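You operate a simulated robot arm through the tools that you are given. There is no shell and no other tool.

Carry out the task below with a simulated robot arm. There is one attempt and no reset: what you move stays moved.

## Task
Pump the cradle tyre up to the card's pressure and cap its valve.
Fine: blue coupler home on the valve; vent to nought, then the coupler back on its peg; never over 45 psi; the coupler moves only at nought.
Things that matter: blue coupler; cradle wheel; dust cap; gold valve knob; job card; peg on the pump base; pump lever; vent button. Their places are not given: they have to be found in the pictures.

The check looks at the end state, three seconds after you hand in, the way a careful person would. Anything else that was tipped, shoved, dropped, spilled or broken makes it a failure. A push-on lid holds only when it is set on centred and level and pressed home; a screw cap is set on level and turned clockwise until tight.

## Robot
A 7-joint arm with a two-finger parallel gripper, fixed in place. Base frame: the origin is at the foot of the arm, x ahead of it, y to its left, z up; the work surface is at about z = 850. Lengths are in mm, angles in rad, forces in N, time in s.
With the tool pointing down near the work surface it reaches from about 300 to 720 mm from the base axis. Its first joint turns from -2.496 to 2.496 rad. Payload 3 kg.
The TCP is the grasp point between the finger pads, 30 mm short of the fingertips. In the tool frame z runs along the fingers and y along their closing line. The gripper opens to 110 mm. The fingers are 20 mm wide and 10 mm thick; the gripper's body (48 by 112 mm) begins 55 mm behind the TCP.
Orientation is told as [roll, pitch, yaw] about the base's x, y, z axes, in that order, counted from this pose: with the fingers straight down and closing along the base's y, the tool's x points along the base's -x, its y along +y and its z along -z.

## Interface
- The arm moves only by the tool nudge_tool. Its arguments are lists of equal length, an entry for each row: "gripper": the finger opening in mm, from 0 to 110; "linear": the shift along the tool's x, y, z in mm, a list of three; "angular": the turn, a rotation vector about the tool's x, y, z in rad, a list of three. In form: {"gripper": [gripper, ...], "linear": [[tx, ty, tz], ...], "angular": [[wx, wy, wz], ...]}. A call has 1 to 20 rows; each row is the pose to reach, as a shift and turn from the pose commanded when the call began, along the tool's axes at that moment. Rows are played at 5 a second. More than 50 mm and 0.15 rad between two rows, or a gripper value outside its range, and nothing of the call is played. A pose out of reach is approached as far as the arm can. The call stops where the force on the tool passes 90 N (or 10 N more than at its start, if that is more) or the arm is blocked; 0.2 s more then pass. Each finger travels about 108 mm/s and halts on what it meets, pressing with about 35 N; the grip force reading is that of the motor and also rises with nothing between the fingers. The clock runs only during rows and for 0.2 s after the last one: add rows that repeat a pose to give the fingers time. It gives the time, the measured TCP pose, the force on the tool (base axes), the opening and the grip force at its end, in the units of the frame above (readings bear some noise), with the torque about the TCP (base axes, N m) and any sound that the robot's microphone picked up.
- Cameras (640 x 400 px; columns grow to the right, rows downward): "scene" is fixed at [219, 649.4, 1518.9]; the picture's right is [-0.75, -0.67, 0.00], its down [-0.30, 0.33, -0.89] and it looks along [0.60, -0.67, -0.45] (base axes); focal length 350 px, centre (320, 200). "wrist" rides on the gripper at [72, 17, -103] in the tool frame; the picture's right is [-0.23, 0.97, 0.00], its down [-0.76, -0.18, -0.62] and it looks along [-0.61, -0.14, 0.78] (tool axes); focal length 222 px, centre (320, 200).
- snapshot(camera): a new picture of that camera. The clock stands still meanwhile.
- slide_trunk(by): slides the trunk up (or, below 0, down) by that many mm; the arm rides with it, the base frame stays. It gives what a move gives, with no picture.
- point_at(camera, pixels): there is no depth. For up to 12 entries [column, row, z] of the newest picture of that camera ("zoom" is the newest enlarged one), the place [x, y] in the base frame at which the ray of that pixel passes the height z, good to about 2 mm. The clock stands still meanwhile.
- close_up(camera, box): a new picture of the part [left, top, right, bottom] of that camera's present view, enlarged. The clock stands still meanwhile.
- finish_job(): hands the job in; it is judged then, once.

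Leave the gripper open and the arm clear of the work at the hand-in unless told otherwise.

The tools are called after ">>>" as a command line: name --argument value ..., lists and objects as JSON in quotes. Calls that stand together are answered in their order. nudge_tool: Moves the arm, as the interface text tells. Its arguments: {"type":"object","properties":{"gripper":{"type":"array","items":{"type":"number"}},"linear":{"type":"array","items":{"type":"array","items":{"type":"number"}}},"angular":{"type":"array","items":{"type":"array","items":{"type":"number"}}}},"required":["gripper","linear","angular"]} The other tools are called the same way: slide_trunk (by) slides the trunk up or down; snapshot (camera) takes a picture; point_at (camera, pixels) gives the place at which the rays of pixels pass given heights; close_up (camera, box) takes an enlarged picture of a part of a camera's view; finish_job () hands the job in.

At the start:

```text
clock: 0.0
tcp_pos: [677.7, -344.5, 1316.0]
tool_rot: [-0.002, 0.001, -0.001]
force: [-0.1, -0.1, -0.8]
torque: [-0.02, 0.04, -0.01]
finger_gap: 110.1
finger_force: 0.1
trunk travel left (down, up): [-860.0, 30.0]
```

scene: 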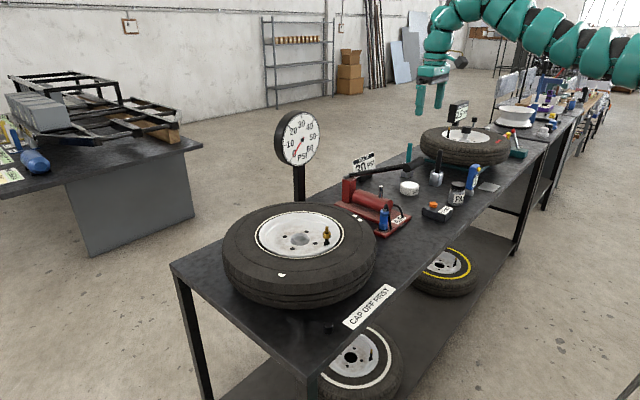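
wrist: 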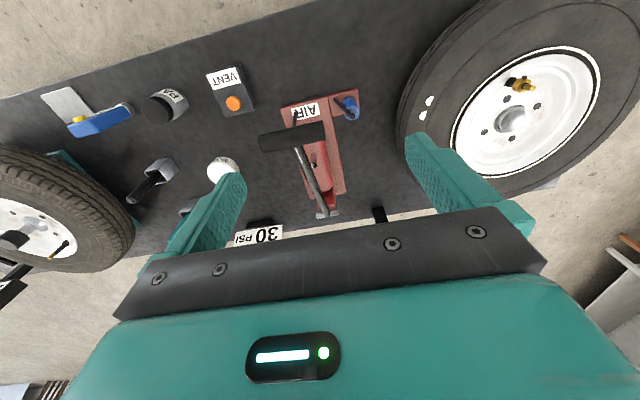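

I see a bench with two tyres, a red pump with a blue coupler, a vent box with an orange button, a gauge, and a job card. First I'll take enlarged views to read the details.

>>> close_up --camera "scene" --box '[220, 100, 420, 225]'

>>> close_up --camera "scene" --box '[320, 130, 480, 250]'

>>> close_up --camera "scene" --box '[210, 180, 410, 340]'

>>> close_up --camera "scene" --box '[400, 80, 560, 200]'

>>> close_up --camera "wrist" --box '[200, 50, 400, 250]'

>>> close_up --camera "wrist" --box '[400, 0, 640, 190]'

>>> close_up --camera "wrist" --box '[0, 60, 240, 300]'

```text
3.20 times, centred on (320, 162) of scene
```

zoom: 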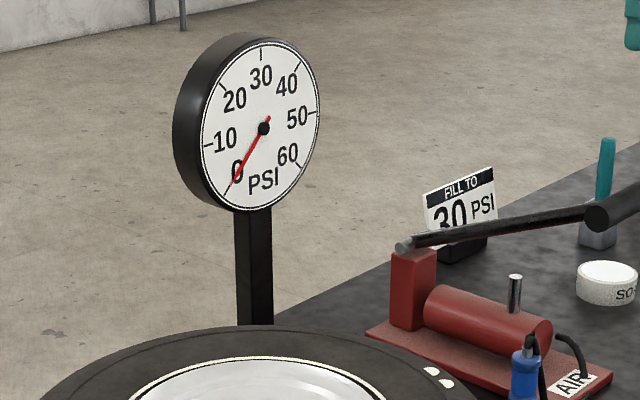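

```text
3.33 times, centred on (400, 190) of scene
```

zoom: 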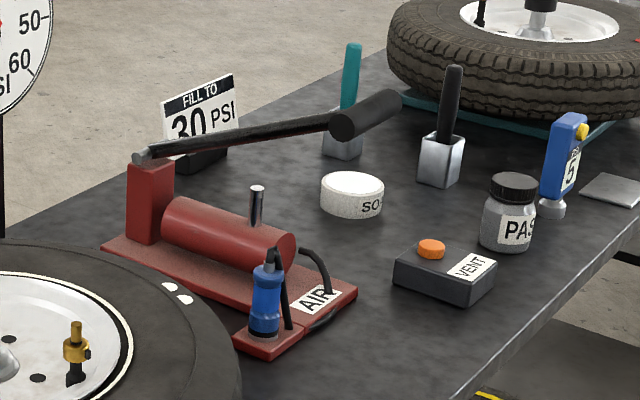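

```text
2.50 times, centred on (310, 260) of scene
```

zoom: 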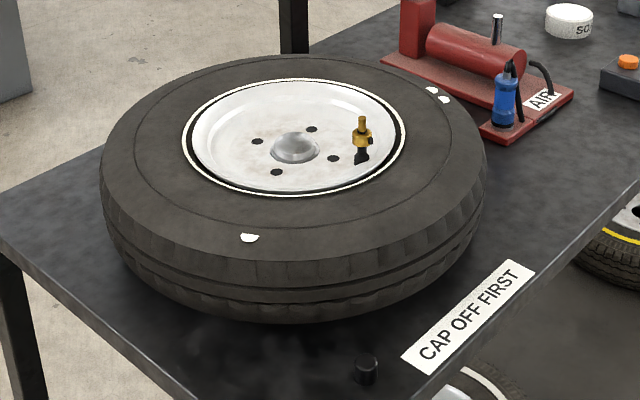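

```text
3.33 times, centred on (480, 140) of scene
```

zoom: 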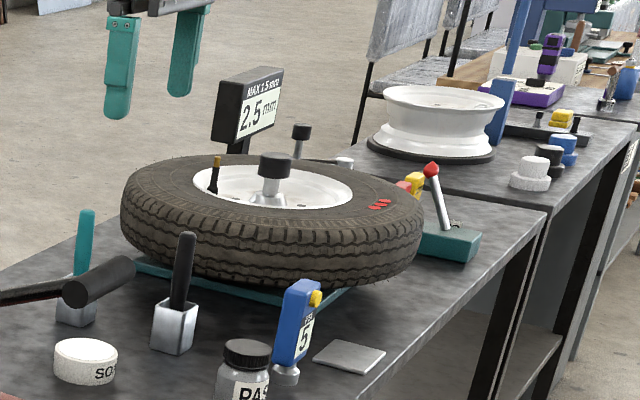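

```text
2.00 times, centred on (300, 150) of wrist
```

zoom: 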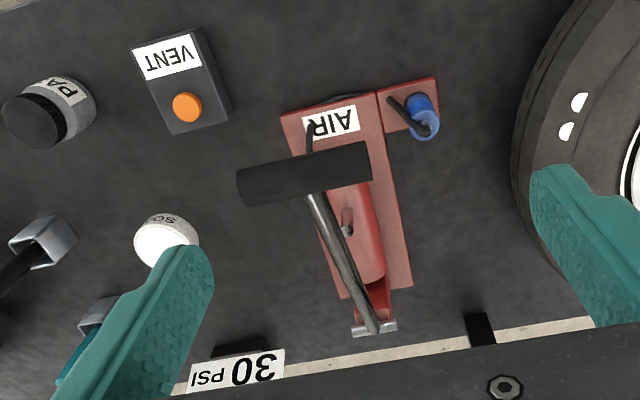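

```text
2.11 times, centred on (520, 95) of wrist
```

zoom: 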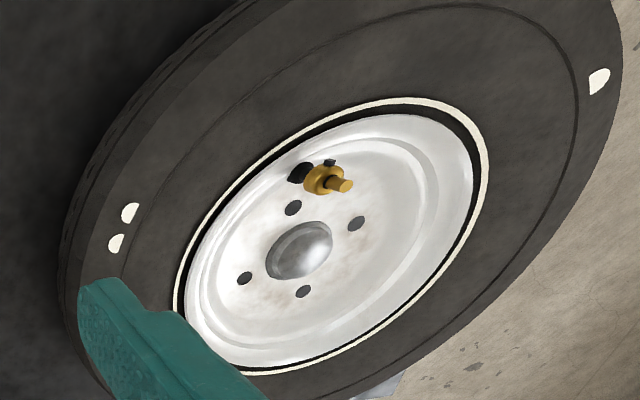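

```text
1.67 times, centred on (120, 180) of wrist
```

zoom: 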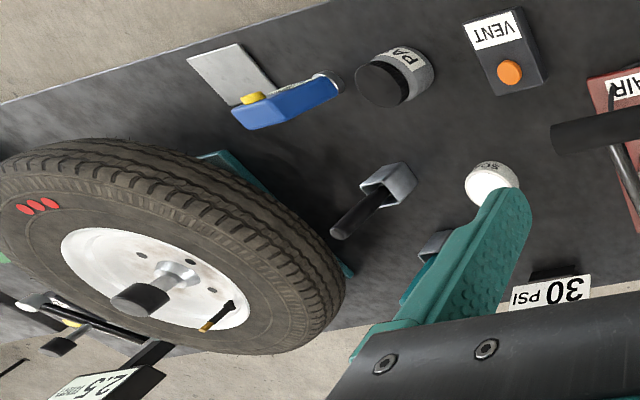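

Both views show the key objects. I'll find the places by intersecting rays from both cameras at several heights: the vent button (scene 433,204; wrist 233,103), gold valve tip, coupler, dust cap, and lever grip.

>>> point_at --camera "scene" --pixels '[[433.6, 204.4, 880], [433.6, 204.4, 910], [327, 228, 950], [327, 228, 1000], [384, 208, 850], [384, 208, 950], [332, 325, 850], [332, 325, 880], [391, 164, 950], [391, 164, 1050], [299, 139, 1150], [388, 230, 860]]'

>>> point_at --camera "wrist" --pixels '[[233, 103, 880], [233, 103, 910], [530, 86, 950], [530, 86, 1000], [351, 112, 850], [351, 112, 950], [291, 136, 950], [291, 136, 1050]]'

```text
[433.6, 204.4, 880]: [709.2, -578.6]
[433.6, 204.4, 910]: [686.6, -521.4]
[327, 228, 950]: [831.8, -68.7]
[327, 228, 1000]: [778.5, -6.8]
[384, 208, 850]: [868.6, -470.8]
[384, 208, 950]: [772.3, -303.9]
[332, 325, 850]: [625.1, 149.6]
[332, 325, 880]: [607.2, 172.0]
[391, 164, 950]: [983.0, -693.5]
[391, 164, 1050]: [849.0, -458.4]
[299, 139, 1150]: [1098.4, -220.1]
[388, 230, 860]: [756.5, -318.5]
```

```text
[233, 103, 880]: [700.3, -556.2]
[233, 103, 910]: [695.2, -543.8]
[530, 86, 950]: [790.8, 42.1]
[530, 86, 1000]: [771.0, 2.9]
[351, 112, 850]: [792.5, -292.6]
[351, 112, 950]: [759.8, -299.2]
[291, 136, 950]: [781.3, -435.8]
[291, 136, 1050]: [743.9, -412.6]
```

The vent is around (698,-550,893), the valve tip around (770,0,1003), and the dust cap around (625,150). I'll move the arm toward the valve at a safe height to look at it closely, which also tests the reach.

>>> nudge_tool --gripper '[110, 110, 110, 110, 110, 110, 110, 110]' --linear '[[0, 45, 0], [0, 90, 0], [0, 135, 0], [0, 180, 0], [0, 225, 0], [0, 270, 0], [0, 310, 0], [0, 345, 0]]' --angular '[[0, 0, 0], [0, 0, 0], [0, 0, 0], [0, 0, 0], [0, 0, 0], [0, 0, 0], [0, 0, 0], [0, 0, 0]]'

>>> snapshot --camera "wrist"

>>> snapshot --camera "scene"

```text
clock: 1.8
tcp_pos: [677.2, 1.1, 1316.0]
tool_rot: [0.001, 0.0, -0.003]
force: [-0.3, 0.3, 0.2]
torque: [-0.03, 0.01, -0.01]
finger_gap: 110.2
finger_force: 0.1
out of reach, approached as far as the arm can: row 1, 2, 3, 4, 5, 6
trunk travel left (down, up): [-860.0, 30.0]
```

```text
taken
```

wrist: 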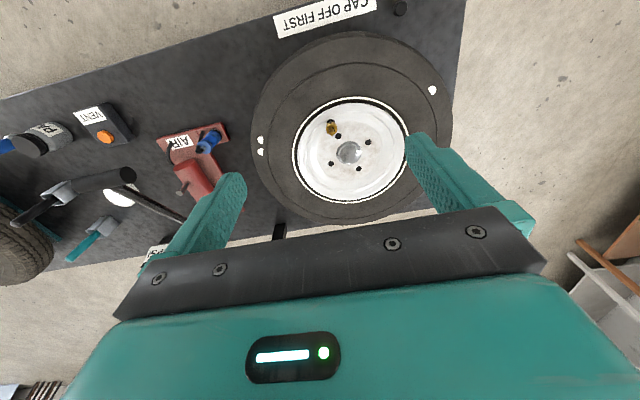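

```text
taken
```

scene: 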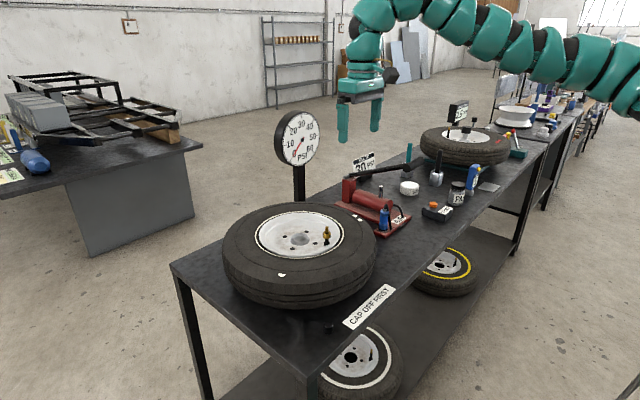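

Now the whole wheel with the gold valve (wrist 331,127) and the dust cap (wrist 400,8) are in view. I'll enlarge both.

>>> close_up --camera "wrist" --box '[290, 90, 420, 190]'

>>> close_up --camera "wrist" --box '[340, 0, 460, 75]'

>>> close_up --camera "scene" --box '[290, 210, 370, 260]'

>>> close_up --camera "scene" --box '[300, 290, 380, 340]'

>>> close_up --camera "scene" --box '[330, 150, 430, 245]'

```text
4.00 times, centred on (355, 140) of wrist
```

zoom: 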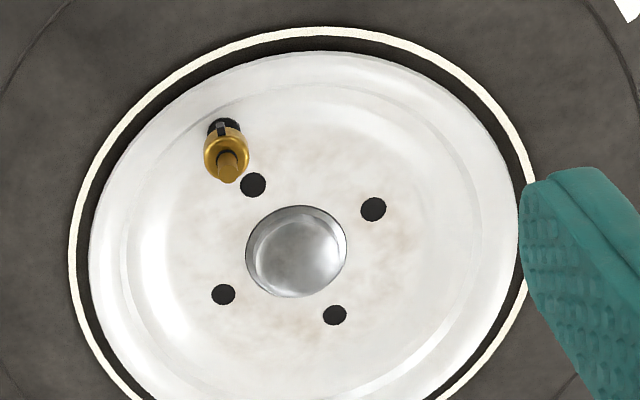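

```text
5.33 times, centred on (400, 38) of wrist
```

zoom: 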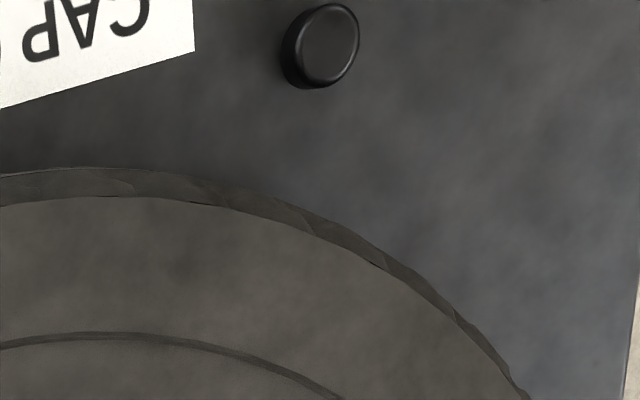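

```text
8.00 times, centred on (330, 235) of scene
```

zoom: 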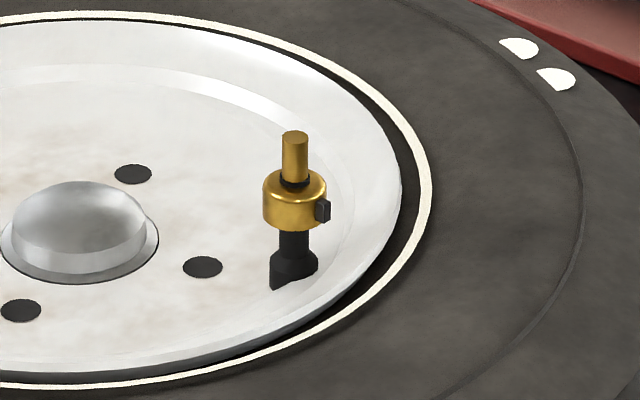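

```text
8.00 times, centred on (340, 315) of scene
```

zoom: 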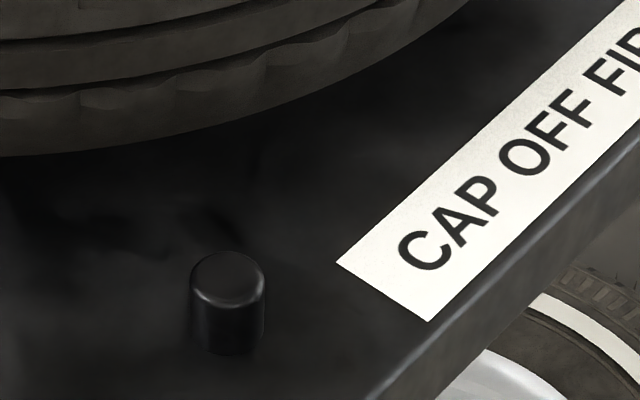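

```text
4.21 times, centred on (380, 198) of scene
```

zoom: 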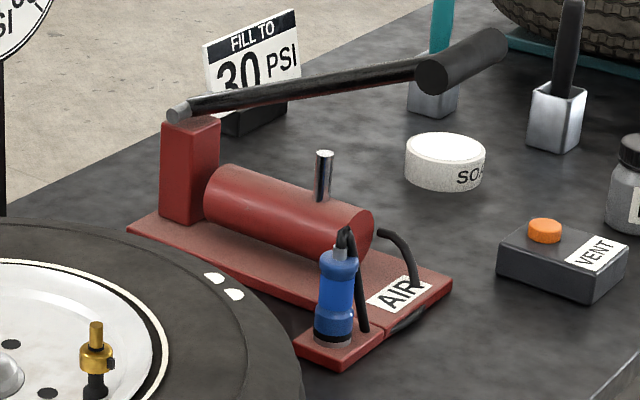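

The gold knob sits around the valve stem with a small black tab, and the bare tip is above it. Now I'll triangulate the valve tip, cap, coupler, lever grip and vent button.

>>> point_at --camera "scene" --pixels '[[326.9, 226.9, 990], [326.9, 226.9, 1020], [328.5, 324.75, 860], [328.5, 324.75, 875], [384.5, 211, 930], [384.5, 211, 960], [415, 163.6, 960], [415, 163.6, 1000], [433.3, 203.5, 890], [433.3, 203.5, 900], [385, 192, 950], [385, 192, 990]]'

>>> point_at --camera "wrist" --pixels '[[332, 134, 990], [332, 134, 1020], [401.9, 8.4, 860], [401.9, 8.4, 875], [206, 146, 930], [206, 146, 960], [103, 180, 960], [103, 180, 1000], [105, 137, 890], [105, 137, 900], [180, 188, 950], [180, 188, 990]]'

>>> close_up --camera "wrist" --box '[60, 90, 260, 220]'

```text
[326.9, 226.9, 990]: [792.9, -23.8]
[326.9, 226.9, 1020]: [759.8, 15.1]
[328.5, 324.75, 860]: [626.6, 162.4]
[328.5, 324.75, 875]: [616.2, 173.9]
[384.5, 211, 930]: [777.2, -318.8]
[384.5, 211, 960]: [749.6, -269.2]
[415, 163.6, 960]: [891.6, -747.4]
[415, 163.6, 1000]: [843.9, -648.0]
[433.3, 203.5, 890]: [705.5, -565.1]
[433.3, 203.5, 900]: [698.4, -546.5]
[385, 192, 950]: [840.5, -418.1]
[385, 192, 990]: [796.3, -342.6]
```

```text
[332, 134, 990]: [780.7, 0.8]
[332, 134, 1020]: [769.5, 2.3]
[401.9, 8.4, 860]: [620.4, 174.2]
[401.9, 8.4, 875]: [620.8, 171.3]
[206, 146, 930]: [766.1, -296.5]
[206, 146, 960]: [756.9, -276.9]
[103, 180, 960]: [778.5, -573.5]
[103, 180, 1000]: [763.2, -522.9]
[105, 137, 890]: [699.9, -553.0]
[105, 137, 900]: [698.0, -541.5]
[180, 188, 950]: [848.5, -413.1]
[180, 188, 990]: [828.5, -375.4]
```

```text
3.08 times, centred on (160, 155) of wrist
```

zoom: 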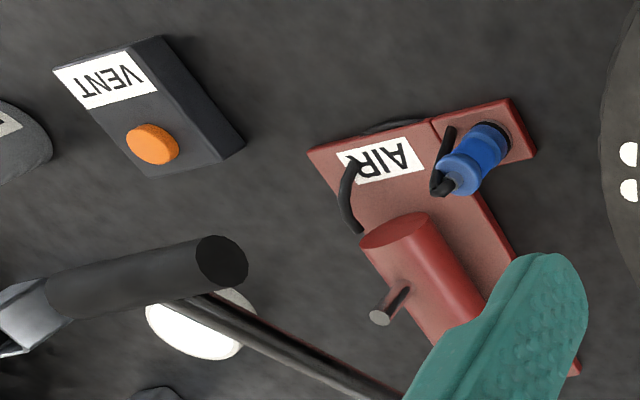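

Estimates: valve tip ≈ (772,2,1010), vent button ≈ (698,-546,900), lever grip ≈ (723,-396,1102), coupler ≈ (760,-290,~950), cap ≈ (620,172,872). The reach is limited at this trunk height, so I'll slide the trunk down 120 mm and test again.

>>> slide_trunk --by -120

```text
clock: 3.3
tcp_pos: [676.6, -0.3, 1197.0]
tool_rot: [0.001, 0.0, -0.003]
force: [0.0, 0.6, 0.0]
torque: [-0.03, -0.01, 0.01]
finger_gap: 110.0
finger_force: 0.0
trunk travel left (down, up): [-740.0, 150.0]
```

Now I'll test reach: raise the tool 100 mm and move 100 mm in +x while staying clear of everything.

>>> nudge_tool --gripper '[110, 110, 110, 110, 110]' --linear '[[0, 0, -40], [0, 0, -80], [-40, 0, -80], [-80, 0, -80], [-120, 0, -80]]' --angular '[[0, 0, 0], [0, 0, 0], [0, 0, 0], [0, 0, 0], [0, 0, 0]]'

>>> snapshot --camera "scene"

```text
clock: 4.5
tcp_pos: [759.2, 5.9, 1236.8]
tool_rot: [0.0, -0.001, 0.001]
force: [0.3, 0.0, 0.5]
torque: [0.0, 0.04, -0.02]
finger_gap: 110.4
finger_force: 0.2
out of reach, approached as far as the arm can: row 1, 2, 3, 4, 5
trunk travel left (down, up): [-740.0, 150.0]
```

```text
taken
```

scene: 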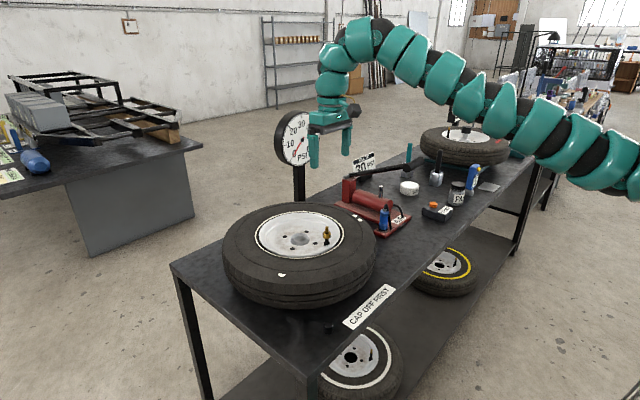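

The arm reached x=759. Next I'll test the reach lower over the valve: x 772 and z 1120, which leaves the fingertips at 1090, clear of the valve tip at 1010.

>>> nudge_tool --gripper '[110, 110, 110, 110]' --linear '[[0, -2, 40], [0, -4, 80], [0, -4, 115], [0, -4, 115]]' --angular '[[0, 0, 0], [0, 0, 0], [0, 0, 0], [0, 0, 0]]'

```text
clock: 5.5
tcp_pos: [758.8, 1.1, 1121.9]
tool_rot: [0.001, -0.001, 0.0]
force: [-1.2, 0.6, -0.3]
torque: [0.02, -0.02, 0.0]
finger_gap: 110.1
finger_force: 0.1
trunk travel left (down, up): [-740.0, 150.0]
```

This is in reach here. I'll probe further out and toward the vent and lever side: up a little, then +x and -y, to see the limit at r≈890.

>>> nudge_tool --gripper '[110, 110, 110, 110, 110, 110, 110, 110, 110]' --linear '[[0, -40, -30], [0, -80, -60], [0, -120, -60], [0, -160, -60], [0, -200, -60], [0, -240, -60], [20, -280, -60], [40, -320, -60], [60, -360, -60]]' --angular '[[0, 0, 0], [0, 0, 0], [0, 0, 0], [0, 0, 0], [0, 0, 0], [0, 0, 0], [0, 0, 0], [0, 0, 0], [0, 0, 0]]'

>>> snapshot --camera "wrist"

>>> snapshot --camera "scene"

```text
clock: 7.5
tcp_pos: [697.5, -360.0, 1181.4]
tool_rot: [0.001, -0.003, -0.001]
force: [0.1, -0.6, 0.4]
torque: [0.04, -0.03, 0.02]
finger_gap: 109.8
finger_force: 0.1
trunk travel left (down, up): [-740.0, 150.0]
```

```text
taken
```

wrist: 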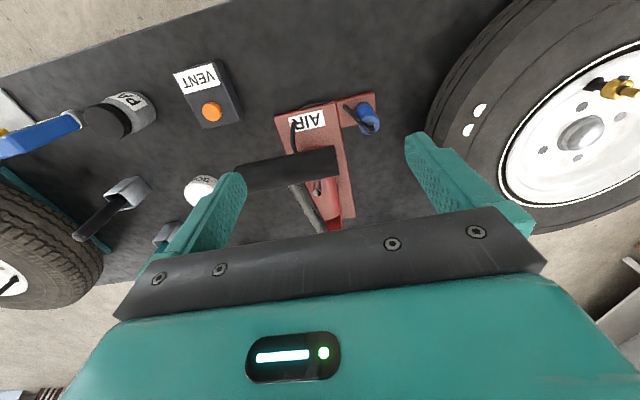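

```text
taken
```

scene: 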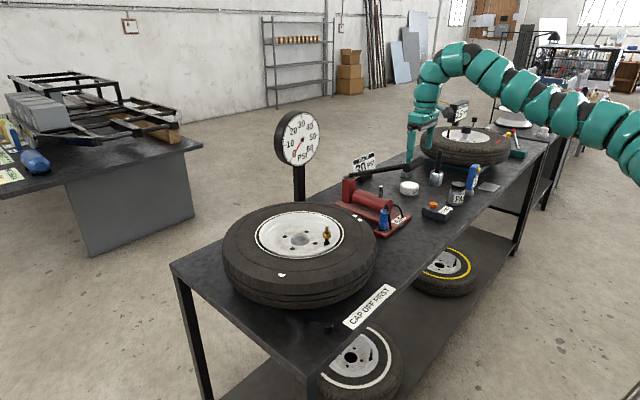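

All of that was in reach. Now I'll enlarge the coupler and pump from this nearer viewpoint.

>>> close_up --camera "wrist" --box '[250, 80, 410, 180]'

>>> close_up --camera "wrist" --box '[160, 50, 260, 140]'

```text
4.00 times, centred on (330, 130) of wrist
```

zoom: 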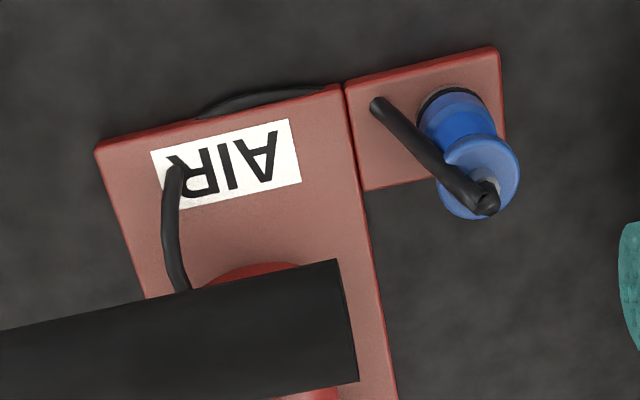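

```text
4.44 times, centred on (210, 95) of wrist
```

zoom: 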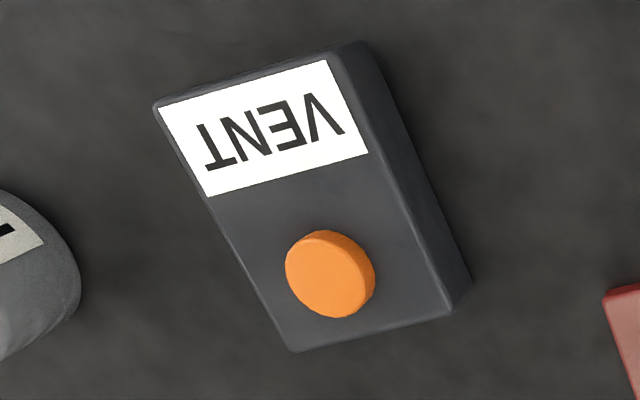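

I'll triangulate the coupler's top and bottom (scene 384.3,211 and 383,230; wrist 370.7,123 and 363,108), plus the vent button (wrist 212,111) and the lever grip centre.

>>> point_at --camera "scene" --pixels '[[384.3, 211, 930], [384.3, 211, 960], [383, 230, 860], [383, 230, 880], [433.3, 203.5, 895], [433.3, 203.5, 905], [401, 175, 1050], [401, 175, 1090], [423, 158, 1090], [423, 158, 1110]]'

>>> point_at --camera "wrist" --pixels '[[370.75, 123, 930], [370.75, 123, 960], [363, 108, 860], [363, 108, 880], [212, 112, 895], [212, 112, 905], [338, 161, 1080], [338, 161, 1110], [240, 178, 1080], [240, 178, 1110]]'

>>> close_up --camera "wrist" --box '[230, 130, 360, 240]'

>>> close_up --camera "scene" --box '[360, 190, 410, 240]'

>>> close_up --camera "scene" --box '[340, 150, 430, 210]'

```text
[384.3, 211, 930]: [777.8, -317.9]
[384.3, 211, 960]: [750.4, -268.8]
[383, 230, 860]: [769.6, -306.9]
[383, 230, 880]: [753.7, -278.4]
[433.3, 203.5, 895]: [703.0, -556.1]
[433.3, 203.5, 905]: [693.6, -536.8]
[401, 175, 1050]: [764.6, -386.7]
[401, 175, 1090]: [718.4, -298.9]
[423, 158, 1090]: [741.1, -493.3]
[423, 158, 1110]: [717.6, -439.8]
```

```text
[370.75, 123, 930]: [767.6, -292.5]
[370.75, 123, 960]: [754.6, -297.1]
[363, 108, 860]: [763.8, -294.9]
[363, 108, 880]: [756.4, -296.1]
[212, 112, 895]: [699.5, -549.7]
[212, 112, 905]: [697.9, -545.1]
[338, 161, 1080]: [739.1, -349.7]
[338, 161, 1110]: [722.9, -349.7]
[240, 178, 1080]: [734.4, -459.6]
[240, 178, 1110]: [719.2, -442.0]
```

```text
3.64 times, centred on (295, 185) of wrist
```

zoom: 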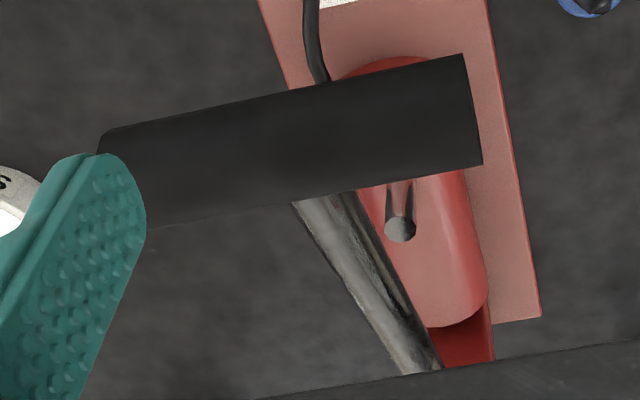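

```text
8.00 times, centred on (385, 215) of scene
```

zoom: 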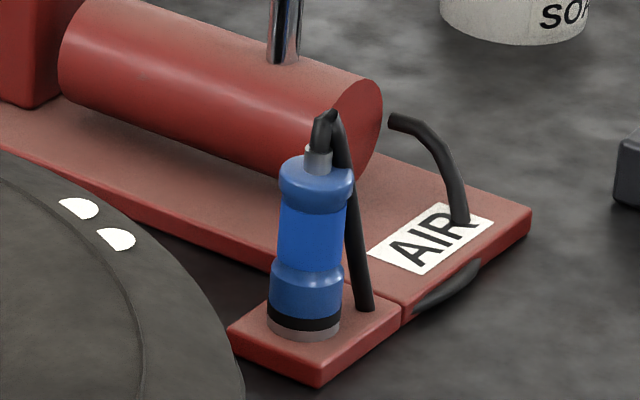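

```text
6.67 times, centred on (385, 180) of scene
```

zoom: 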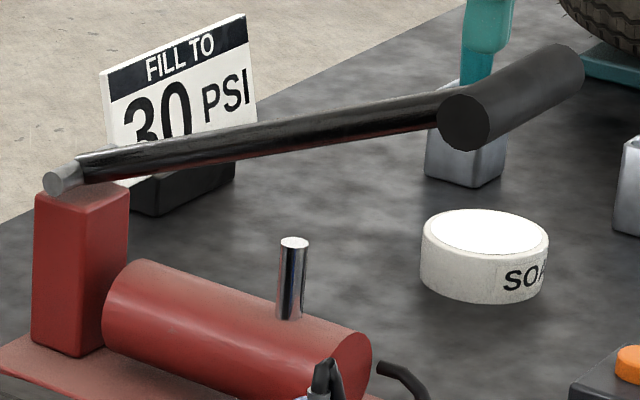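

The job card reads "FILL TO 30 PSI". The coupler axis is ≈ (762,-295), z 868–944, with its hose on the -y side. I'll turn the gripper so the fingers close along x and travel over to the valve at a safe height for a close look.

>>> nudge_tool --gripper '[110, 110, 110, 110, 110, 110, 110, 110, 110, 110, 110, 110]' --linear '[[-6, 30, 0], [-12, 60, 0], [-18, 90, 0], [-24, 120, 0], [-30, 150, 0], [-36, 180, 0], [-42, 210, 0], [-48, 240, 0], [-54, 270, 0], [-60, 300, 0], [-66, 330, 0], [-70, 360, 0]]' --angular '[[0, 0, 0.14], [0, 0, 0.28], [0, 0, 0.42], [0, 0, 0.56], [0, 0, 0.7], [0, 0, 0.84], [0, 0, 0.98], [0, 0, 1.12], [0, 0, 1.26], [0, 0, 1.4], [0, 0, 1.5], [0, 0, 1.5708]]'

>>> snapshot --camera "wrist"

>>> snapshot --camera "scene"

```text
clock: 10.1
tcp_pos: [768.4, 1.0, 1182.4]
tool_rot: [-0.001, -0.001, -1.576]
force: [0.4, -0.6, 0.0]
torque: [0.04, 0.04, -0.02]
finger_gap: 109.9
finger_force: 0.0
trunk travel left (down, up): [-740.0, 150.0]
```

```text
taken
```

wrist: 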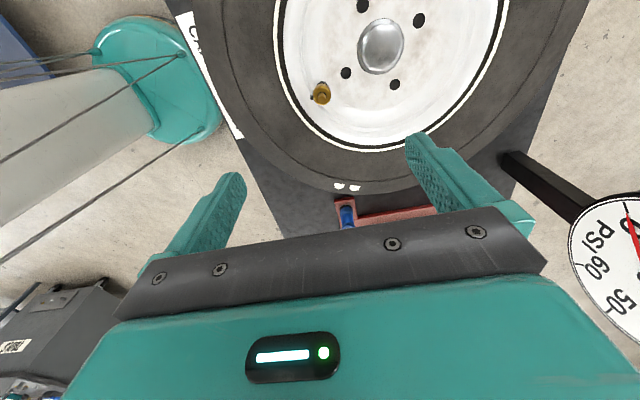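

```text
taken
```

scene: 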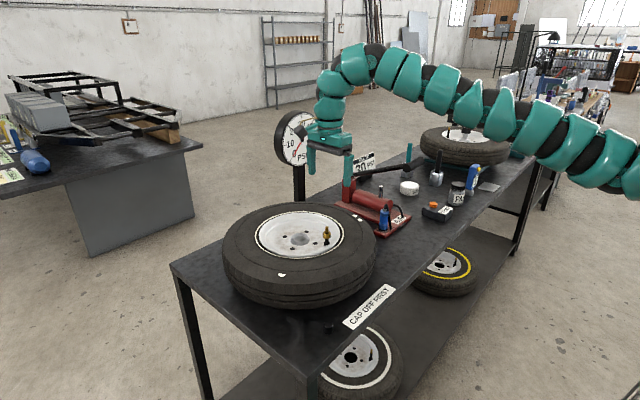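

The turn worked and the camera faces the valve from +y. Now a close-up of the valve knob.

>>> close_up --camera "wrist" --box '[290, 65, 370, 115]'

>>> close_up --camera "wrist" --box '[560, 180, 640, 330]'

>>> close_up --camera "scene" --box '[315, 215, 345, 250]'

```text
8.00 times, centred on (330, 90) of wrist
```

zoom: 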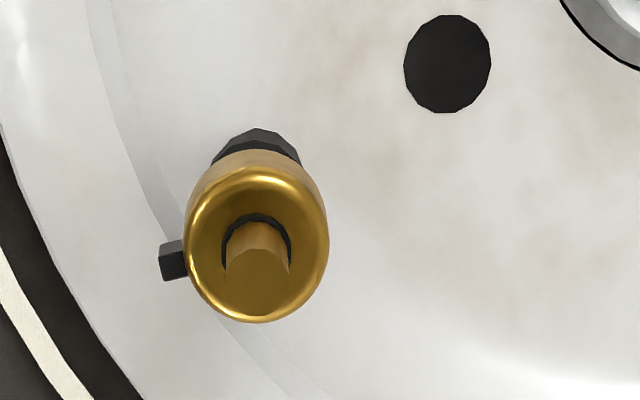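

```text
2.67 times, centred on (600, 255) of wrist
```

zoom: 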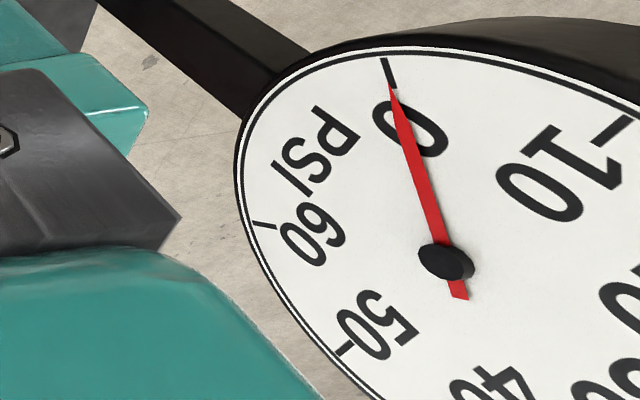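

```text
11.43 times, centred on (330, 232) of scene
```

zoom: 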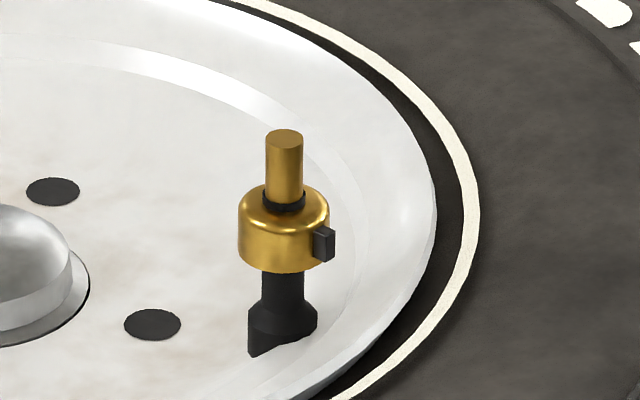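

The gauge reads 0. The knob sits about 19 mm below the tip top, with a tab pointing roughly -x. I'll triangulate the valve tip top (wrist 322.1,99.4; scene 326.85,226.6), the knob, and the tyre top and marks.

>>> point_at --camera "wrist" --pixels '[[322.1, 99.4, 1000], [322.1, 99.4, 1015], [322.1, 95.5, 990], [340, 186, 960], [340, 186, 1000], [323, 80, 940], [323, 80, 960], [347.5, 208, 930], [347.5, 208, 950]]'

>>> point_at --camera "scene" --pixels '[[326.85, 226.6, 1000], [326.85, 226.6, 1015], [326.85, 232.4, 990], [358, 210, 960], [358, 210, 1000], [326.5, 243, 950]]'

>>> close_up --camera "wrist" --box '[310, 170, 400, 230]'

```text
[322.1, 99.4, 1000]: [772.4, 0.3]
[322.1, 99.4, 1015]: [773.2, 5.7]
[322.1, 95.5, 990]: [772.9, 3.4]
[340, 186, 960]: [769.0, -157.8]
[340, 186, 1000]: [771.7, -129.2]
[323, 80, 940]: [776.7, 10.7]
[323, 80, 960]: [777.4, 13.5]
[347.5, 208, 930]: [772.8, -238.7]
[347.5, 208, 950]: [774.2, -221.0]
```

```text
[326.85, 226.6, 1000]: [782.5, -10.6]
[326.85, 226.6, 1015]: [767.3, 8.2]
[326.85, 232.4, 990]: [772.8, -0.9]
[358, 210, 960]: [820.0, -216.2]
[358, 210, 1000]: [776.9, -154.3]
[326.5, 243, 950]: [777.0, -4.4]
```

```text
6.67 times, centred on (355, 200) of wrist
```

zoom: 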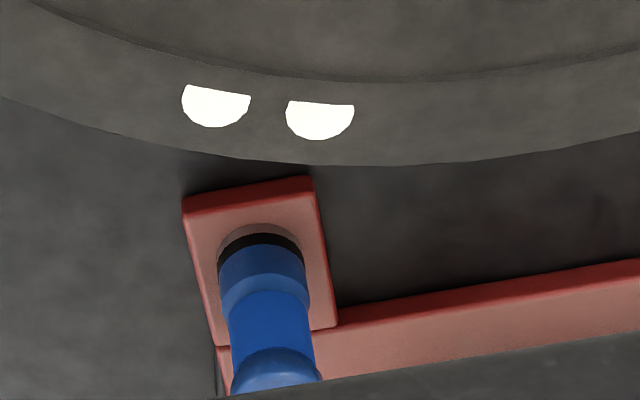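

The tip is ≈ (772,4,1011). Next I'll move above the coupler at height, with the gripper part-closed to 70 mm, and look again.

>>> nudge_tool --gripper '[70, 70, 70, 70, 70, 70, 70, 70, 70]' --linear '[[-40, -1, 0], [-80, -2, 0], [-120, -3, 0], [-160, -4, 0], [-200, -5, 0], [-240, -6, 0], [-275, -6, 0], [-296, -6, 30], [-296, -6, 70]]' --angular '[[0, 0, 0], [0, 0, 0], [0, 0, 0], [0, 0, 0], [0, 0, 0], [0, 0, 0], [0, 0, 0], [0, 0, 0], [0, 0, 0]]'

>>> snapshot --camera "wrist"

>>> snapshot --camera "scene"

```text
clock: 12.1
tcp_pos: [763.5, -296.8, 1109.1]
tool_rot: [-0.001, 0.0, -1.572]
force: [-0.1, 0.0, 0.7]
torque: [0.01, -0.02, 0.01]
finger_gap: 70.1
finger_force: 0.0
trunk travel left (down, up): [-740.0, 150.0]
```

```text
taken
```

wrist: 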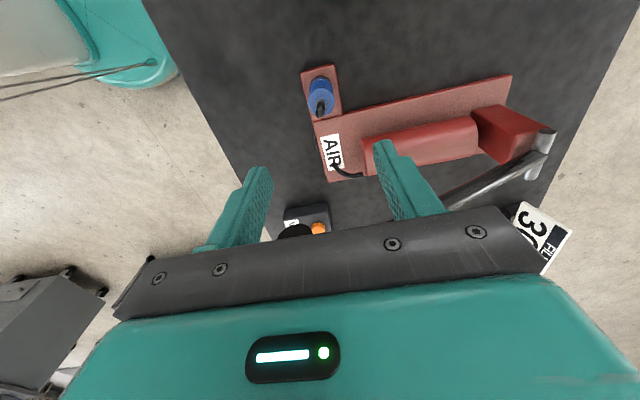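

```text
taken
```

scene: 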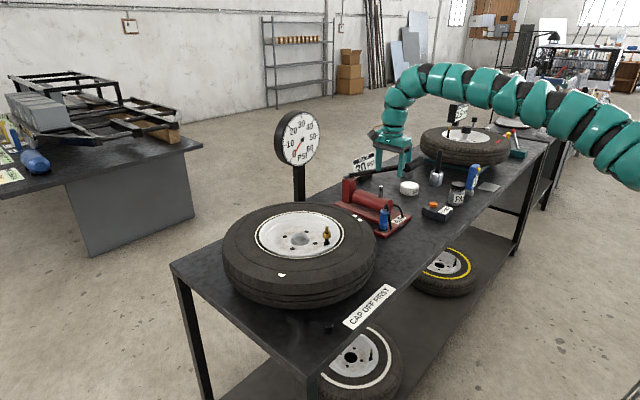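

I'm above the coupler (wrist 320,95). Enlarging it to measure its axis.

>>> close_up --camera "wrist" --box '[280, 60, 380, 125]'

>>> point_at --camera "scene" --pixels '[[359.5, 219.9, 940], [359.5, 219.9, 970], [359.5, 219.9, 1000], [384.5, 210.5, 944]]'

```text
6.15 times, centred on (330, 92) of wrist
```

zoom: 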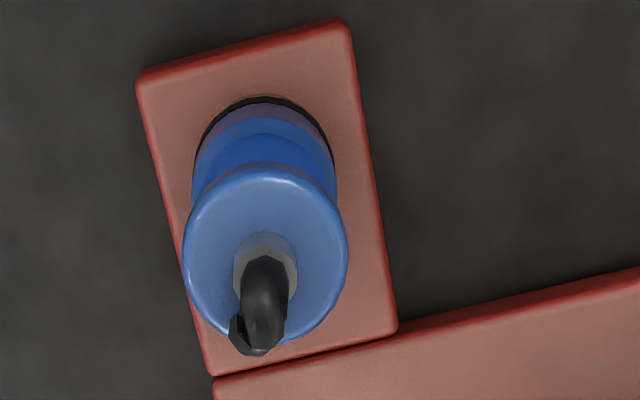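

```text
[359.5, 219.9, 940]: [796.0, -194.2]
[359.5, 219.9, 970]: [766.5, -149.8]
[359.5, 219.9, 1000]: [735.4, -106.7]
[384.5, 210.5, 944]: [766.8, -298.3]
```

>>> point_at --camera "wrist" --pixels '[[321.06, 100.1, 935], [321.06, 100.1, 944], [321.06, 100.1, 955], [320.9, 86.8, 868], [320.9, 86.8, 880]]'

```text
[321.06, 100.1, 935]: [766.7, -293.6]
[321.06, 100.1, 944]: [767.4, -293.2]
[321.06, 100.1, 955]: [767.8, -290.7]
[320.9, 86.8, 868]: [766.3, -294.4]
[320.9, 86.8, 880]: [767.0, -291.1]
```

The coupler axis reads ≈ (766.5,-294), and its top flange is at z≈944. I'll descend straddling it to TCP z≈920.

>>> nudge_tool --gripper '[70, 70, 70, 70, 70, 70]' --linear '[[2, 2.5, 40], [2, 2.5, 80], [2, 2.5, 120], [2, 2.5, 155], [2, 2.5, 175], [2, 2.5, 189]]' --angular '[[0, 0, 0], [0, 0, 0], [0, 0, 0], [0, 0, 0], [0, 0, 0], [0, 0, 0]]'

>>> snapshot --camera "wrist"

>>> close_up --camera "scene" --box '[350, 130, 450, 240]'

```text
clock: 13.5
tcp_pos: [766.2, -294.0, 923.1]
tool_rot: [-0.001, 0.0, -1.575]
force: [-0.4, 0.1, 0.3]
torque: [0.0, 0.01, 0.01]
finger_gap: 69.8
finger_force: 0.1
trunk travel left (down, up): [-740.0, 150.0]
```

```text
taken
```

wrist: 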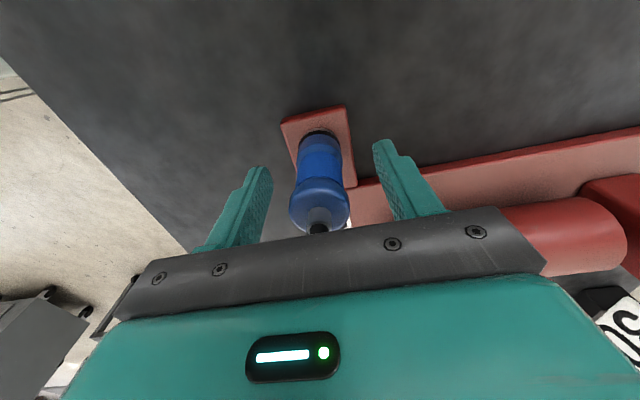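

```text
3.64 times, centred on (400, 185) of scene
```

zoom: 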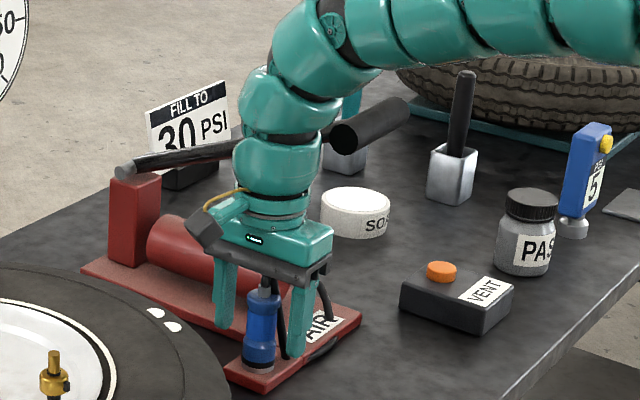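

The fingers straddle the coupler cleanly and no forces show. I'll close on it.

>>> nudge_tool --gripper '[50, 40, 30, 25, 25, 25]' --linear '[[0, 0, 0], [0, 0, 0], [0, 0, 0], [0, 0, 0], [0, 0, 0], [0, 0, 0]]' --angular '[[0, 0, 0], [0, 0, 0], [0, 0, 0], [0, 0, 0], [0, 0, 0], [0, 0, 0]]'

>>> snapshot --camera "wrist"

```text
clock: 14.9
tcp_pos: [764.9, -293.6, 921.1]
tool_rot: [0.0, 0.0, -1.573]
force: [-0.1, 1.4, 0.3]
torque: [0.03, -0.04, -0.01]
finger_gap: 28.3
finger_force: 35.3
trunk travel left (down, up): [-740.0, 150.0]
```

```text
taken
```

wrist: 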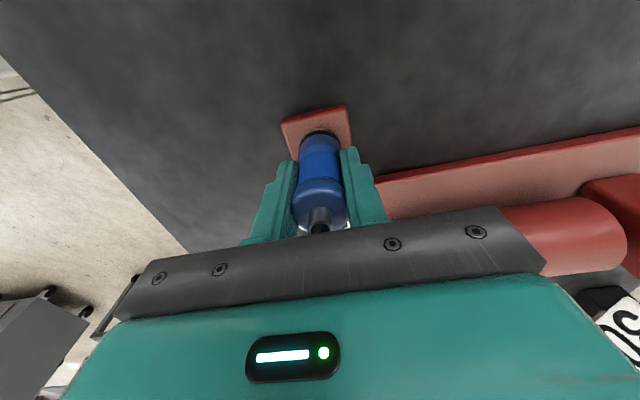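

It is gripped at a 28.3 mm gap. I'll lift straight up slowly off the peg.

>>> nudge_tool --gripper '[25, 25, 25, 25, 25, 25]' --linear '[[0, 0, -5], [0, 0, -10], [0, 0, -20], [0, 0, -35], [0, 0, -50], [0, 0, -70]]' --angular '[[0, 0, 0], [0, 0, 0], [0, 0, 0], [0, 0, 0], [0, 0, 0], [0, 0, 0]]'

>>> snapshot --camera "wrist"

>>> close_up --camera "scene" --box '[350, 130, 450, 240]'

```text
clock: 16.3
tcp_pos: [765.4, -292.9, 992.4]
tool_rot: [-0.001, 0.001, -1.574]
force: [0.7, -1.1, -0.8]
torque: [0.02, 0.01, 0.01]
finger_gap: 27.9
finger_force: 35.5
trunk travel left (down, up): [-740.0, 150.0]
```

```text
taken
```

wrist: 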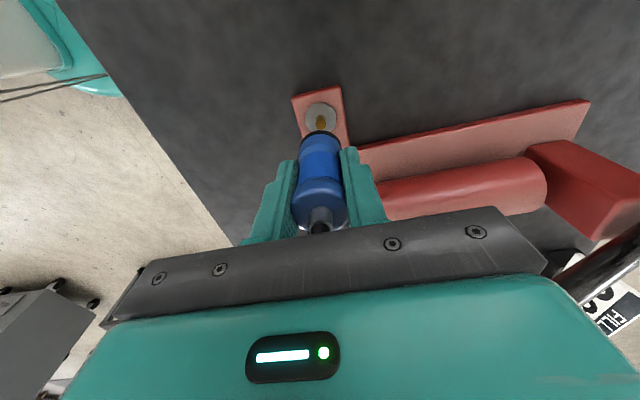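

```text
3.64 times, centred on (400, 185) of scene
```

zoom: 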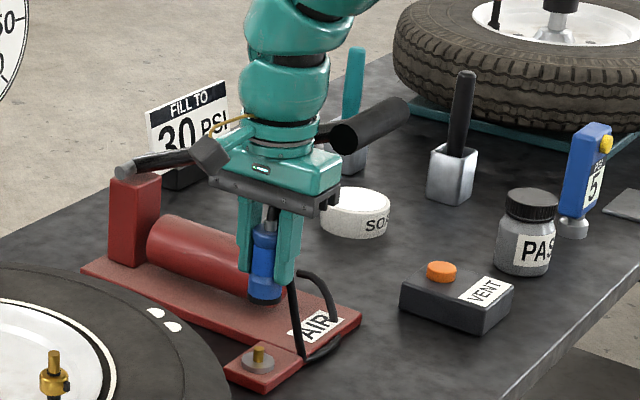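

The coupler is off and the peg shows beneath it as a brass stub. I'll measure the peg's position the same way I measured the valve tip, so the offset between the two cancels systematic error.

>>> close_up --camera "wrist" --box '[290, 85, 350, 145]'

>>> close_up --camera "scene" --box '[368, 205, 400, 235]'

```text
6.67 times, centred on (320, 115) of wrist
```

zoom: 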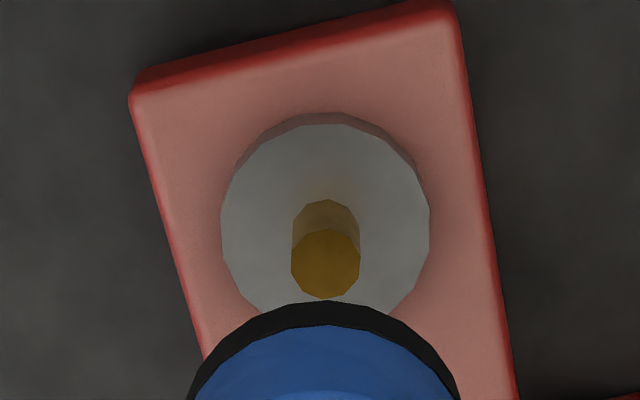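

```text
13.33 times, centred on (384, 220) of scene
```

zoom: 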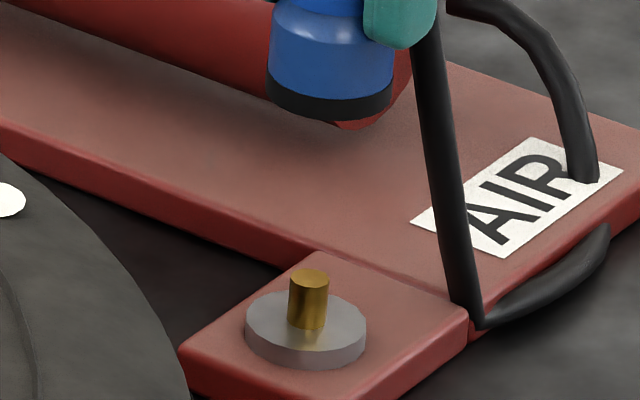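

>>> point_at --camera "wrist" --pixels '[[320.75, 124.75, 870], [320.75, 124.75, 880], [320.75, 124.75, 890]]'

>>> point_at --camera "scene" --pixels '[[383.1, 225.85, 870], [383.1, 225.85, 880], [383.1, 225.85, 890], [383.1, 230.0, 868]]'

```text
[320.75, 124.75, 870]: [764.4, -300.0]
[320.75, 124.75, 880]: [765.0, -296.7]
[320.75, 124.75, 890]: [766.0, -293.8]
```

```text
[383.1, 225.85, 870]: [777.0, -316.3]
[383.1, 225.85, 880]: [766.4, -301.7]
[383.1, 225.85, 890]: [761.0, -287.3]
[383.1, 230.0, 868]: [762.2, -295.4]
```

The peg is ≈ (765,-295.5) with its tip top at z≈884, so "home" is TCP ≈ tip top + 37. With TCP 71 mm above home, the peg tip appeared at wrist pixel (320.75,124.75). I'll carry the coupler to the same relative height over the valve (z≈1119) and match that pixel.

>>> nudge_tool --gripper '[25, 25, 25, 25, 25, 25, 25, 25, 25, 25, 25, 25, 25]' --linear '[[0, 0, -30], [0, 0, -60], [0, 0, -90], [10, 0, -127], [45, 1, -127], [80, 2, -127], [115, 3, -127], [150, 4, -127], [185, 5, -127], [220, 6, -127], [255, 7, -127], [285, 7, -127], [299, 7, -127]]' --angular '[[0, 0, 0], [0, 0, 0], [0, 0, 0], [0, 0, 0], [0, 0, 0], [0, 0, 0], [0, 0, 0], [0, 0, 0], [0, 0, 0], [0, 0, 0], [0, 0, 0], [0, 0, 0], [0, 0, 0]]'

>>> snapshot --camera "wrist"

>>> close_up --camera "wrist" --box '[290, 85, 350, 145]'

>>> snapshot --camera "scene"

```text
clock: 19.1
tcp_pos: [773.4, 6.0, 1119.9]
tool_rot: [0.003, 0.0, -1.573]
force: [-0.1, 0.4, -0.2]
torque: [-0.01, -0.01, 0.0]
finger_gap: 28.0
finger_force: 34.2
trunk travel left (down, up): [-740.0, 150.0]
```

```text
taken
```

wrist: 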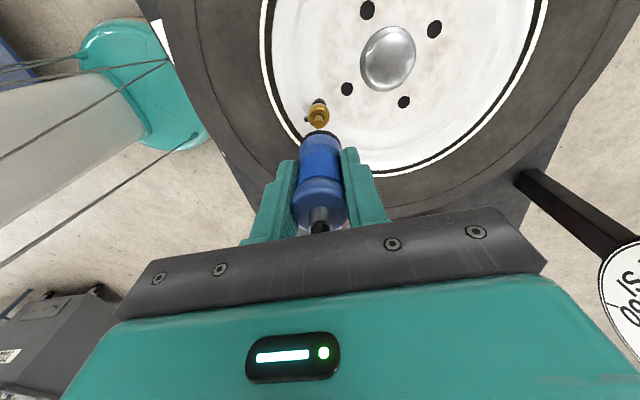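

```text
6.67 times, centred on (320, 115) of wrist
```

zoom: 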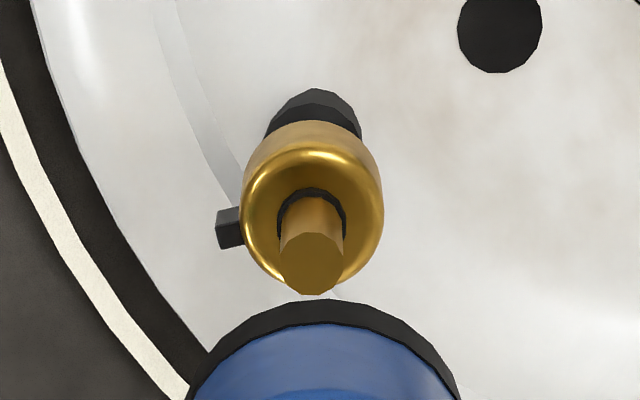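

```text
taken
```

scene: 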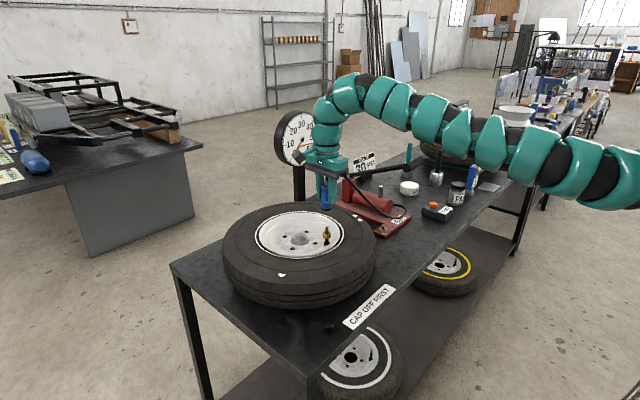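

The valve tip shows at zoom (314,263) versus the peg's (325,265), so the coupler is about 1.6 mm too far in +x. I'll shift by -1.6 mm in x, then verify with both cameras.

>>> nudge_tool --gripper '[25, 25]' --linear '[[0, -1.7, 0], [0, -1.7, 30]]' --angular '[[0, 0, 0], [0, 0, 0]]'

>>> close_up --camera "wrist" --box '[290, 85, 350, 145]'

>>> close_up --camera "scene" --box '[305, 190, 350, 250]'

```text
clock: 19.7
tcp_pos: [772.0, 5.1, 1087.1]
tool_rot: [0.0, 0.001, -1.573]
force: [0.0, 0.0, -1.2]
torque: [0.05, 0.02, -0.01]
finger_gap: 27.8
finger_force: 35.3
trunk travel left (down, up): [-740.0, 150.0]
```

```text
6.67 times, centred on (320, 115) of wrist
```

zoom: 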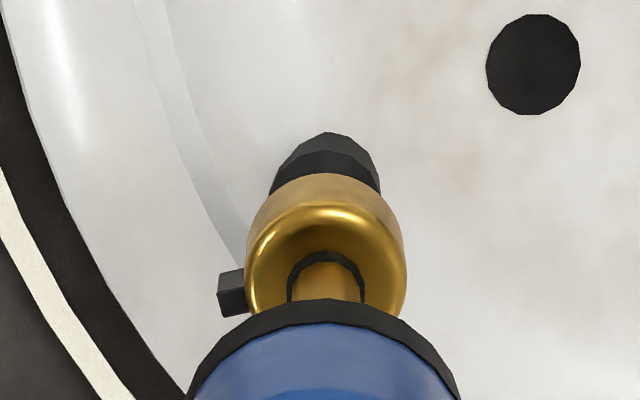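

```text
6.67 times, centred on (328, 220) of scene
```

zoom: 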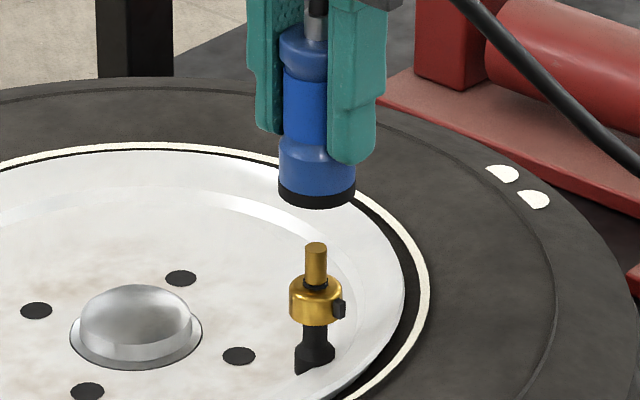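

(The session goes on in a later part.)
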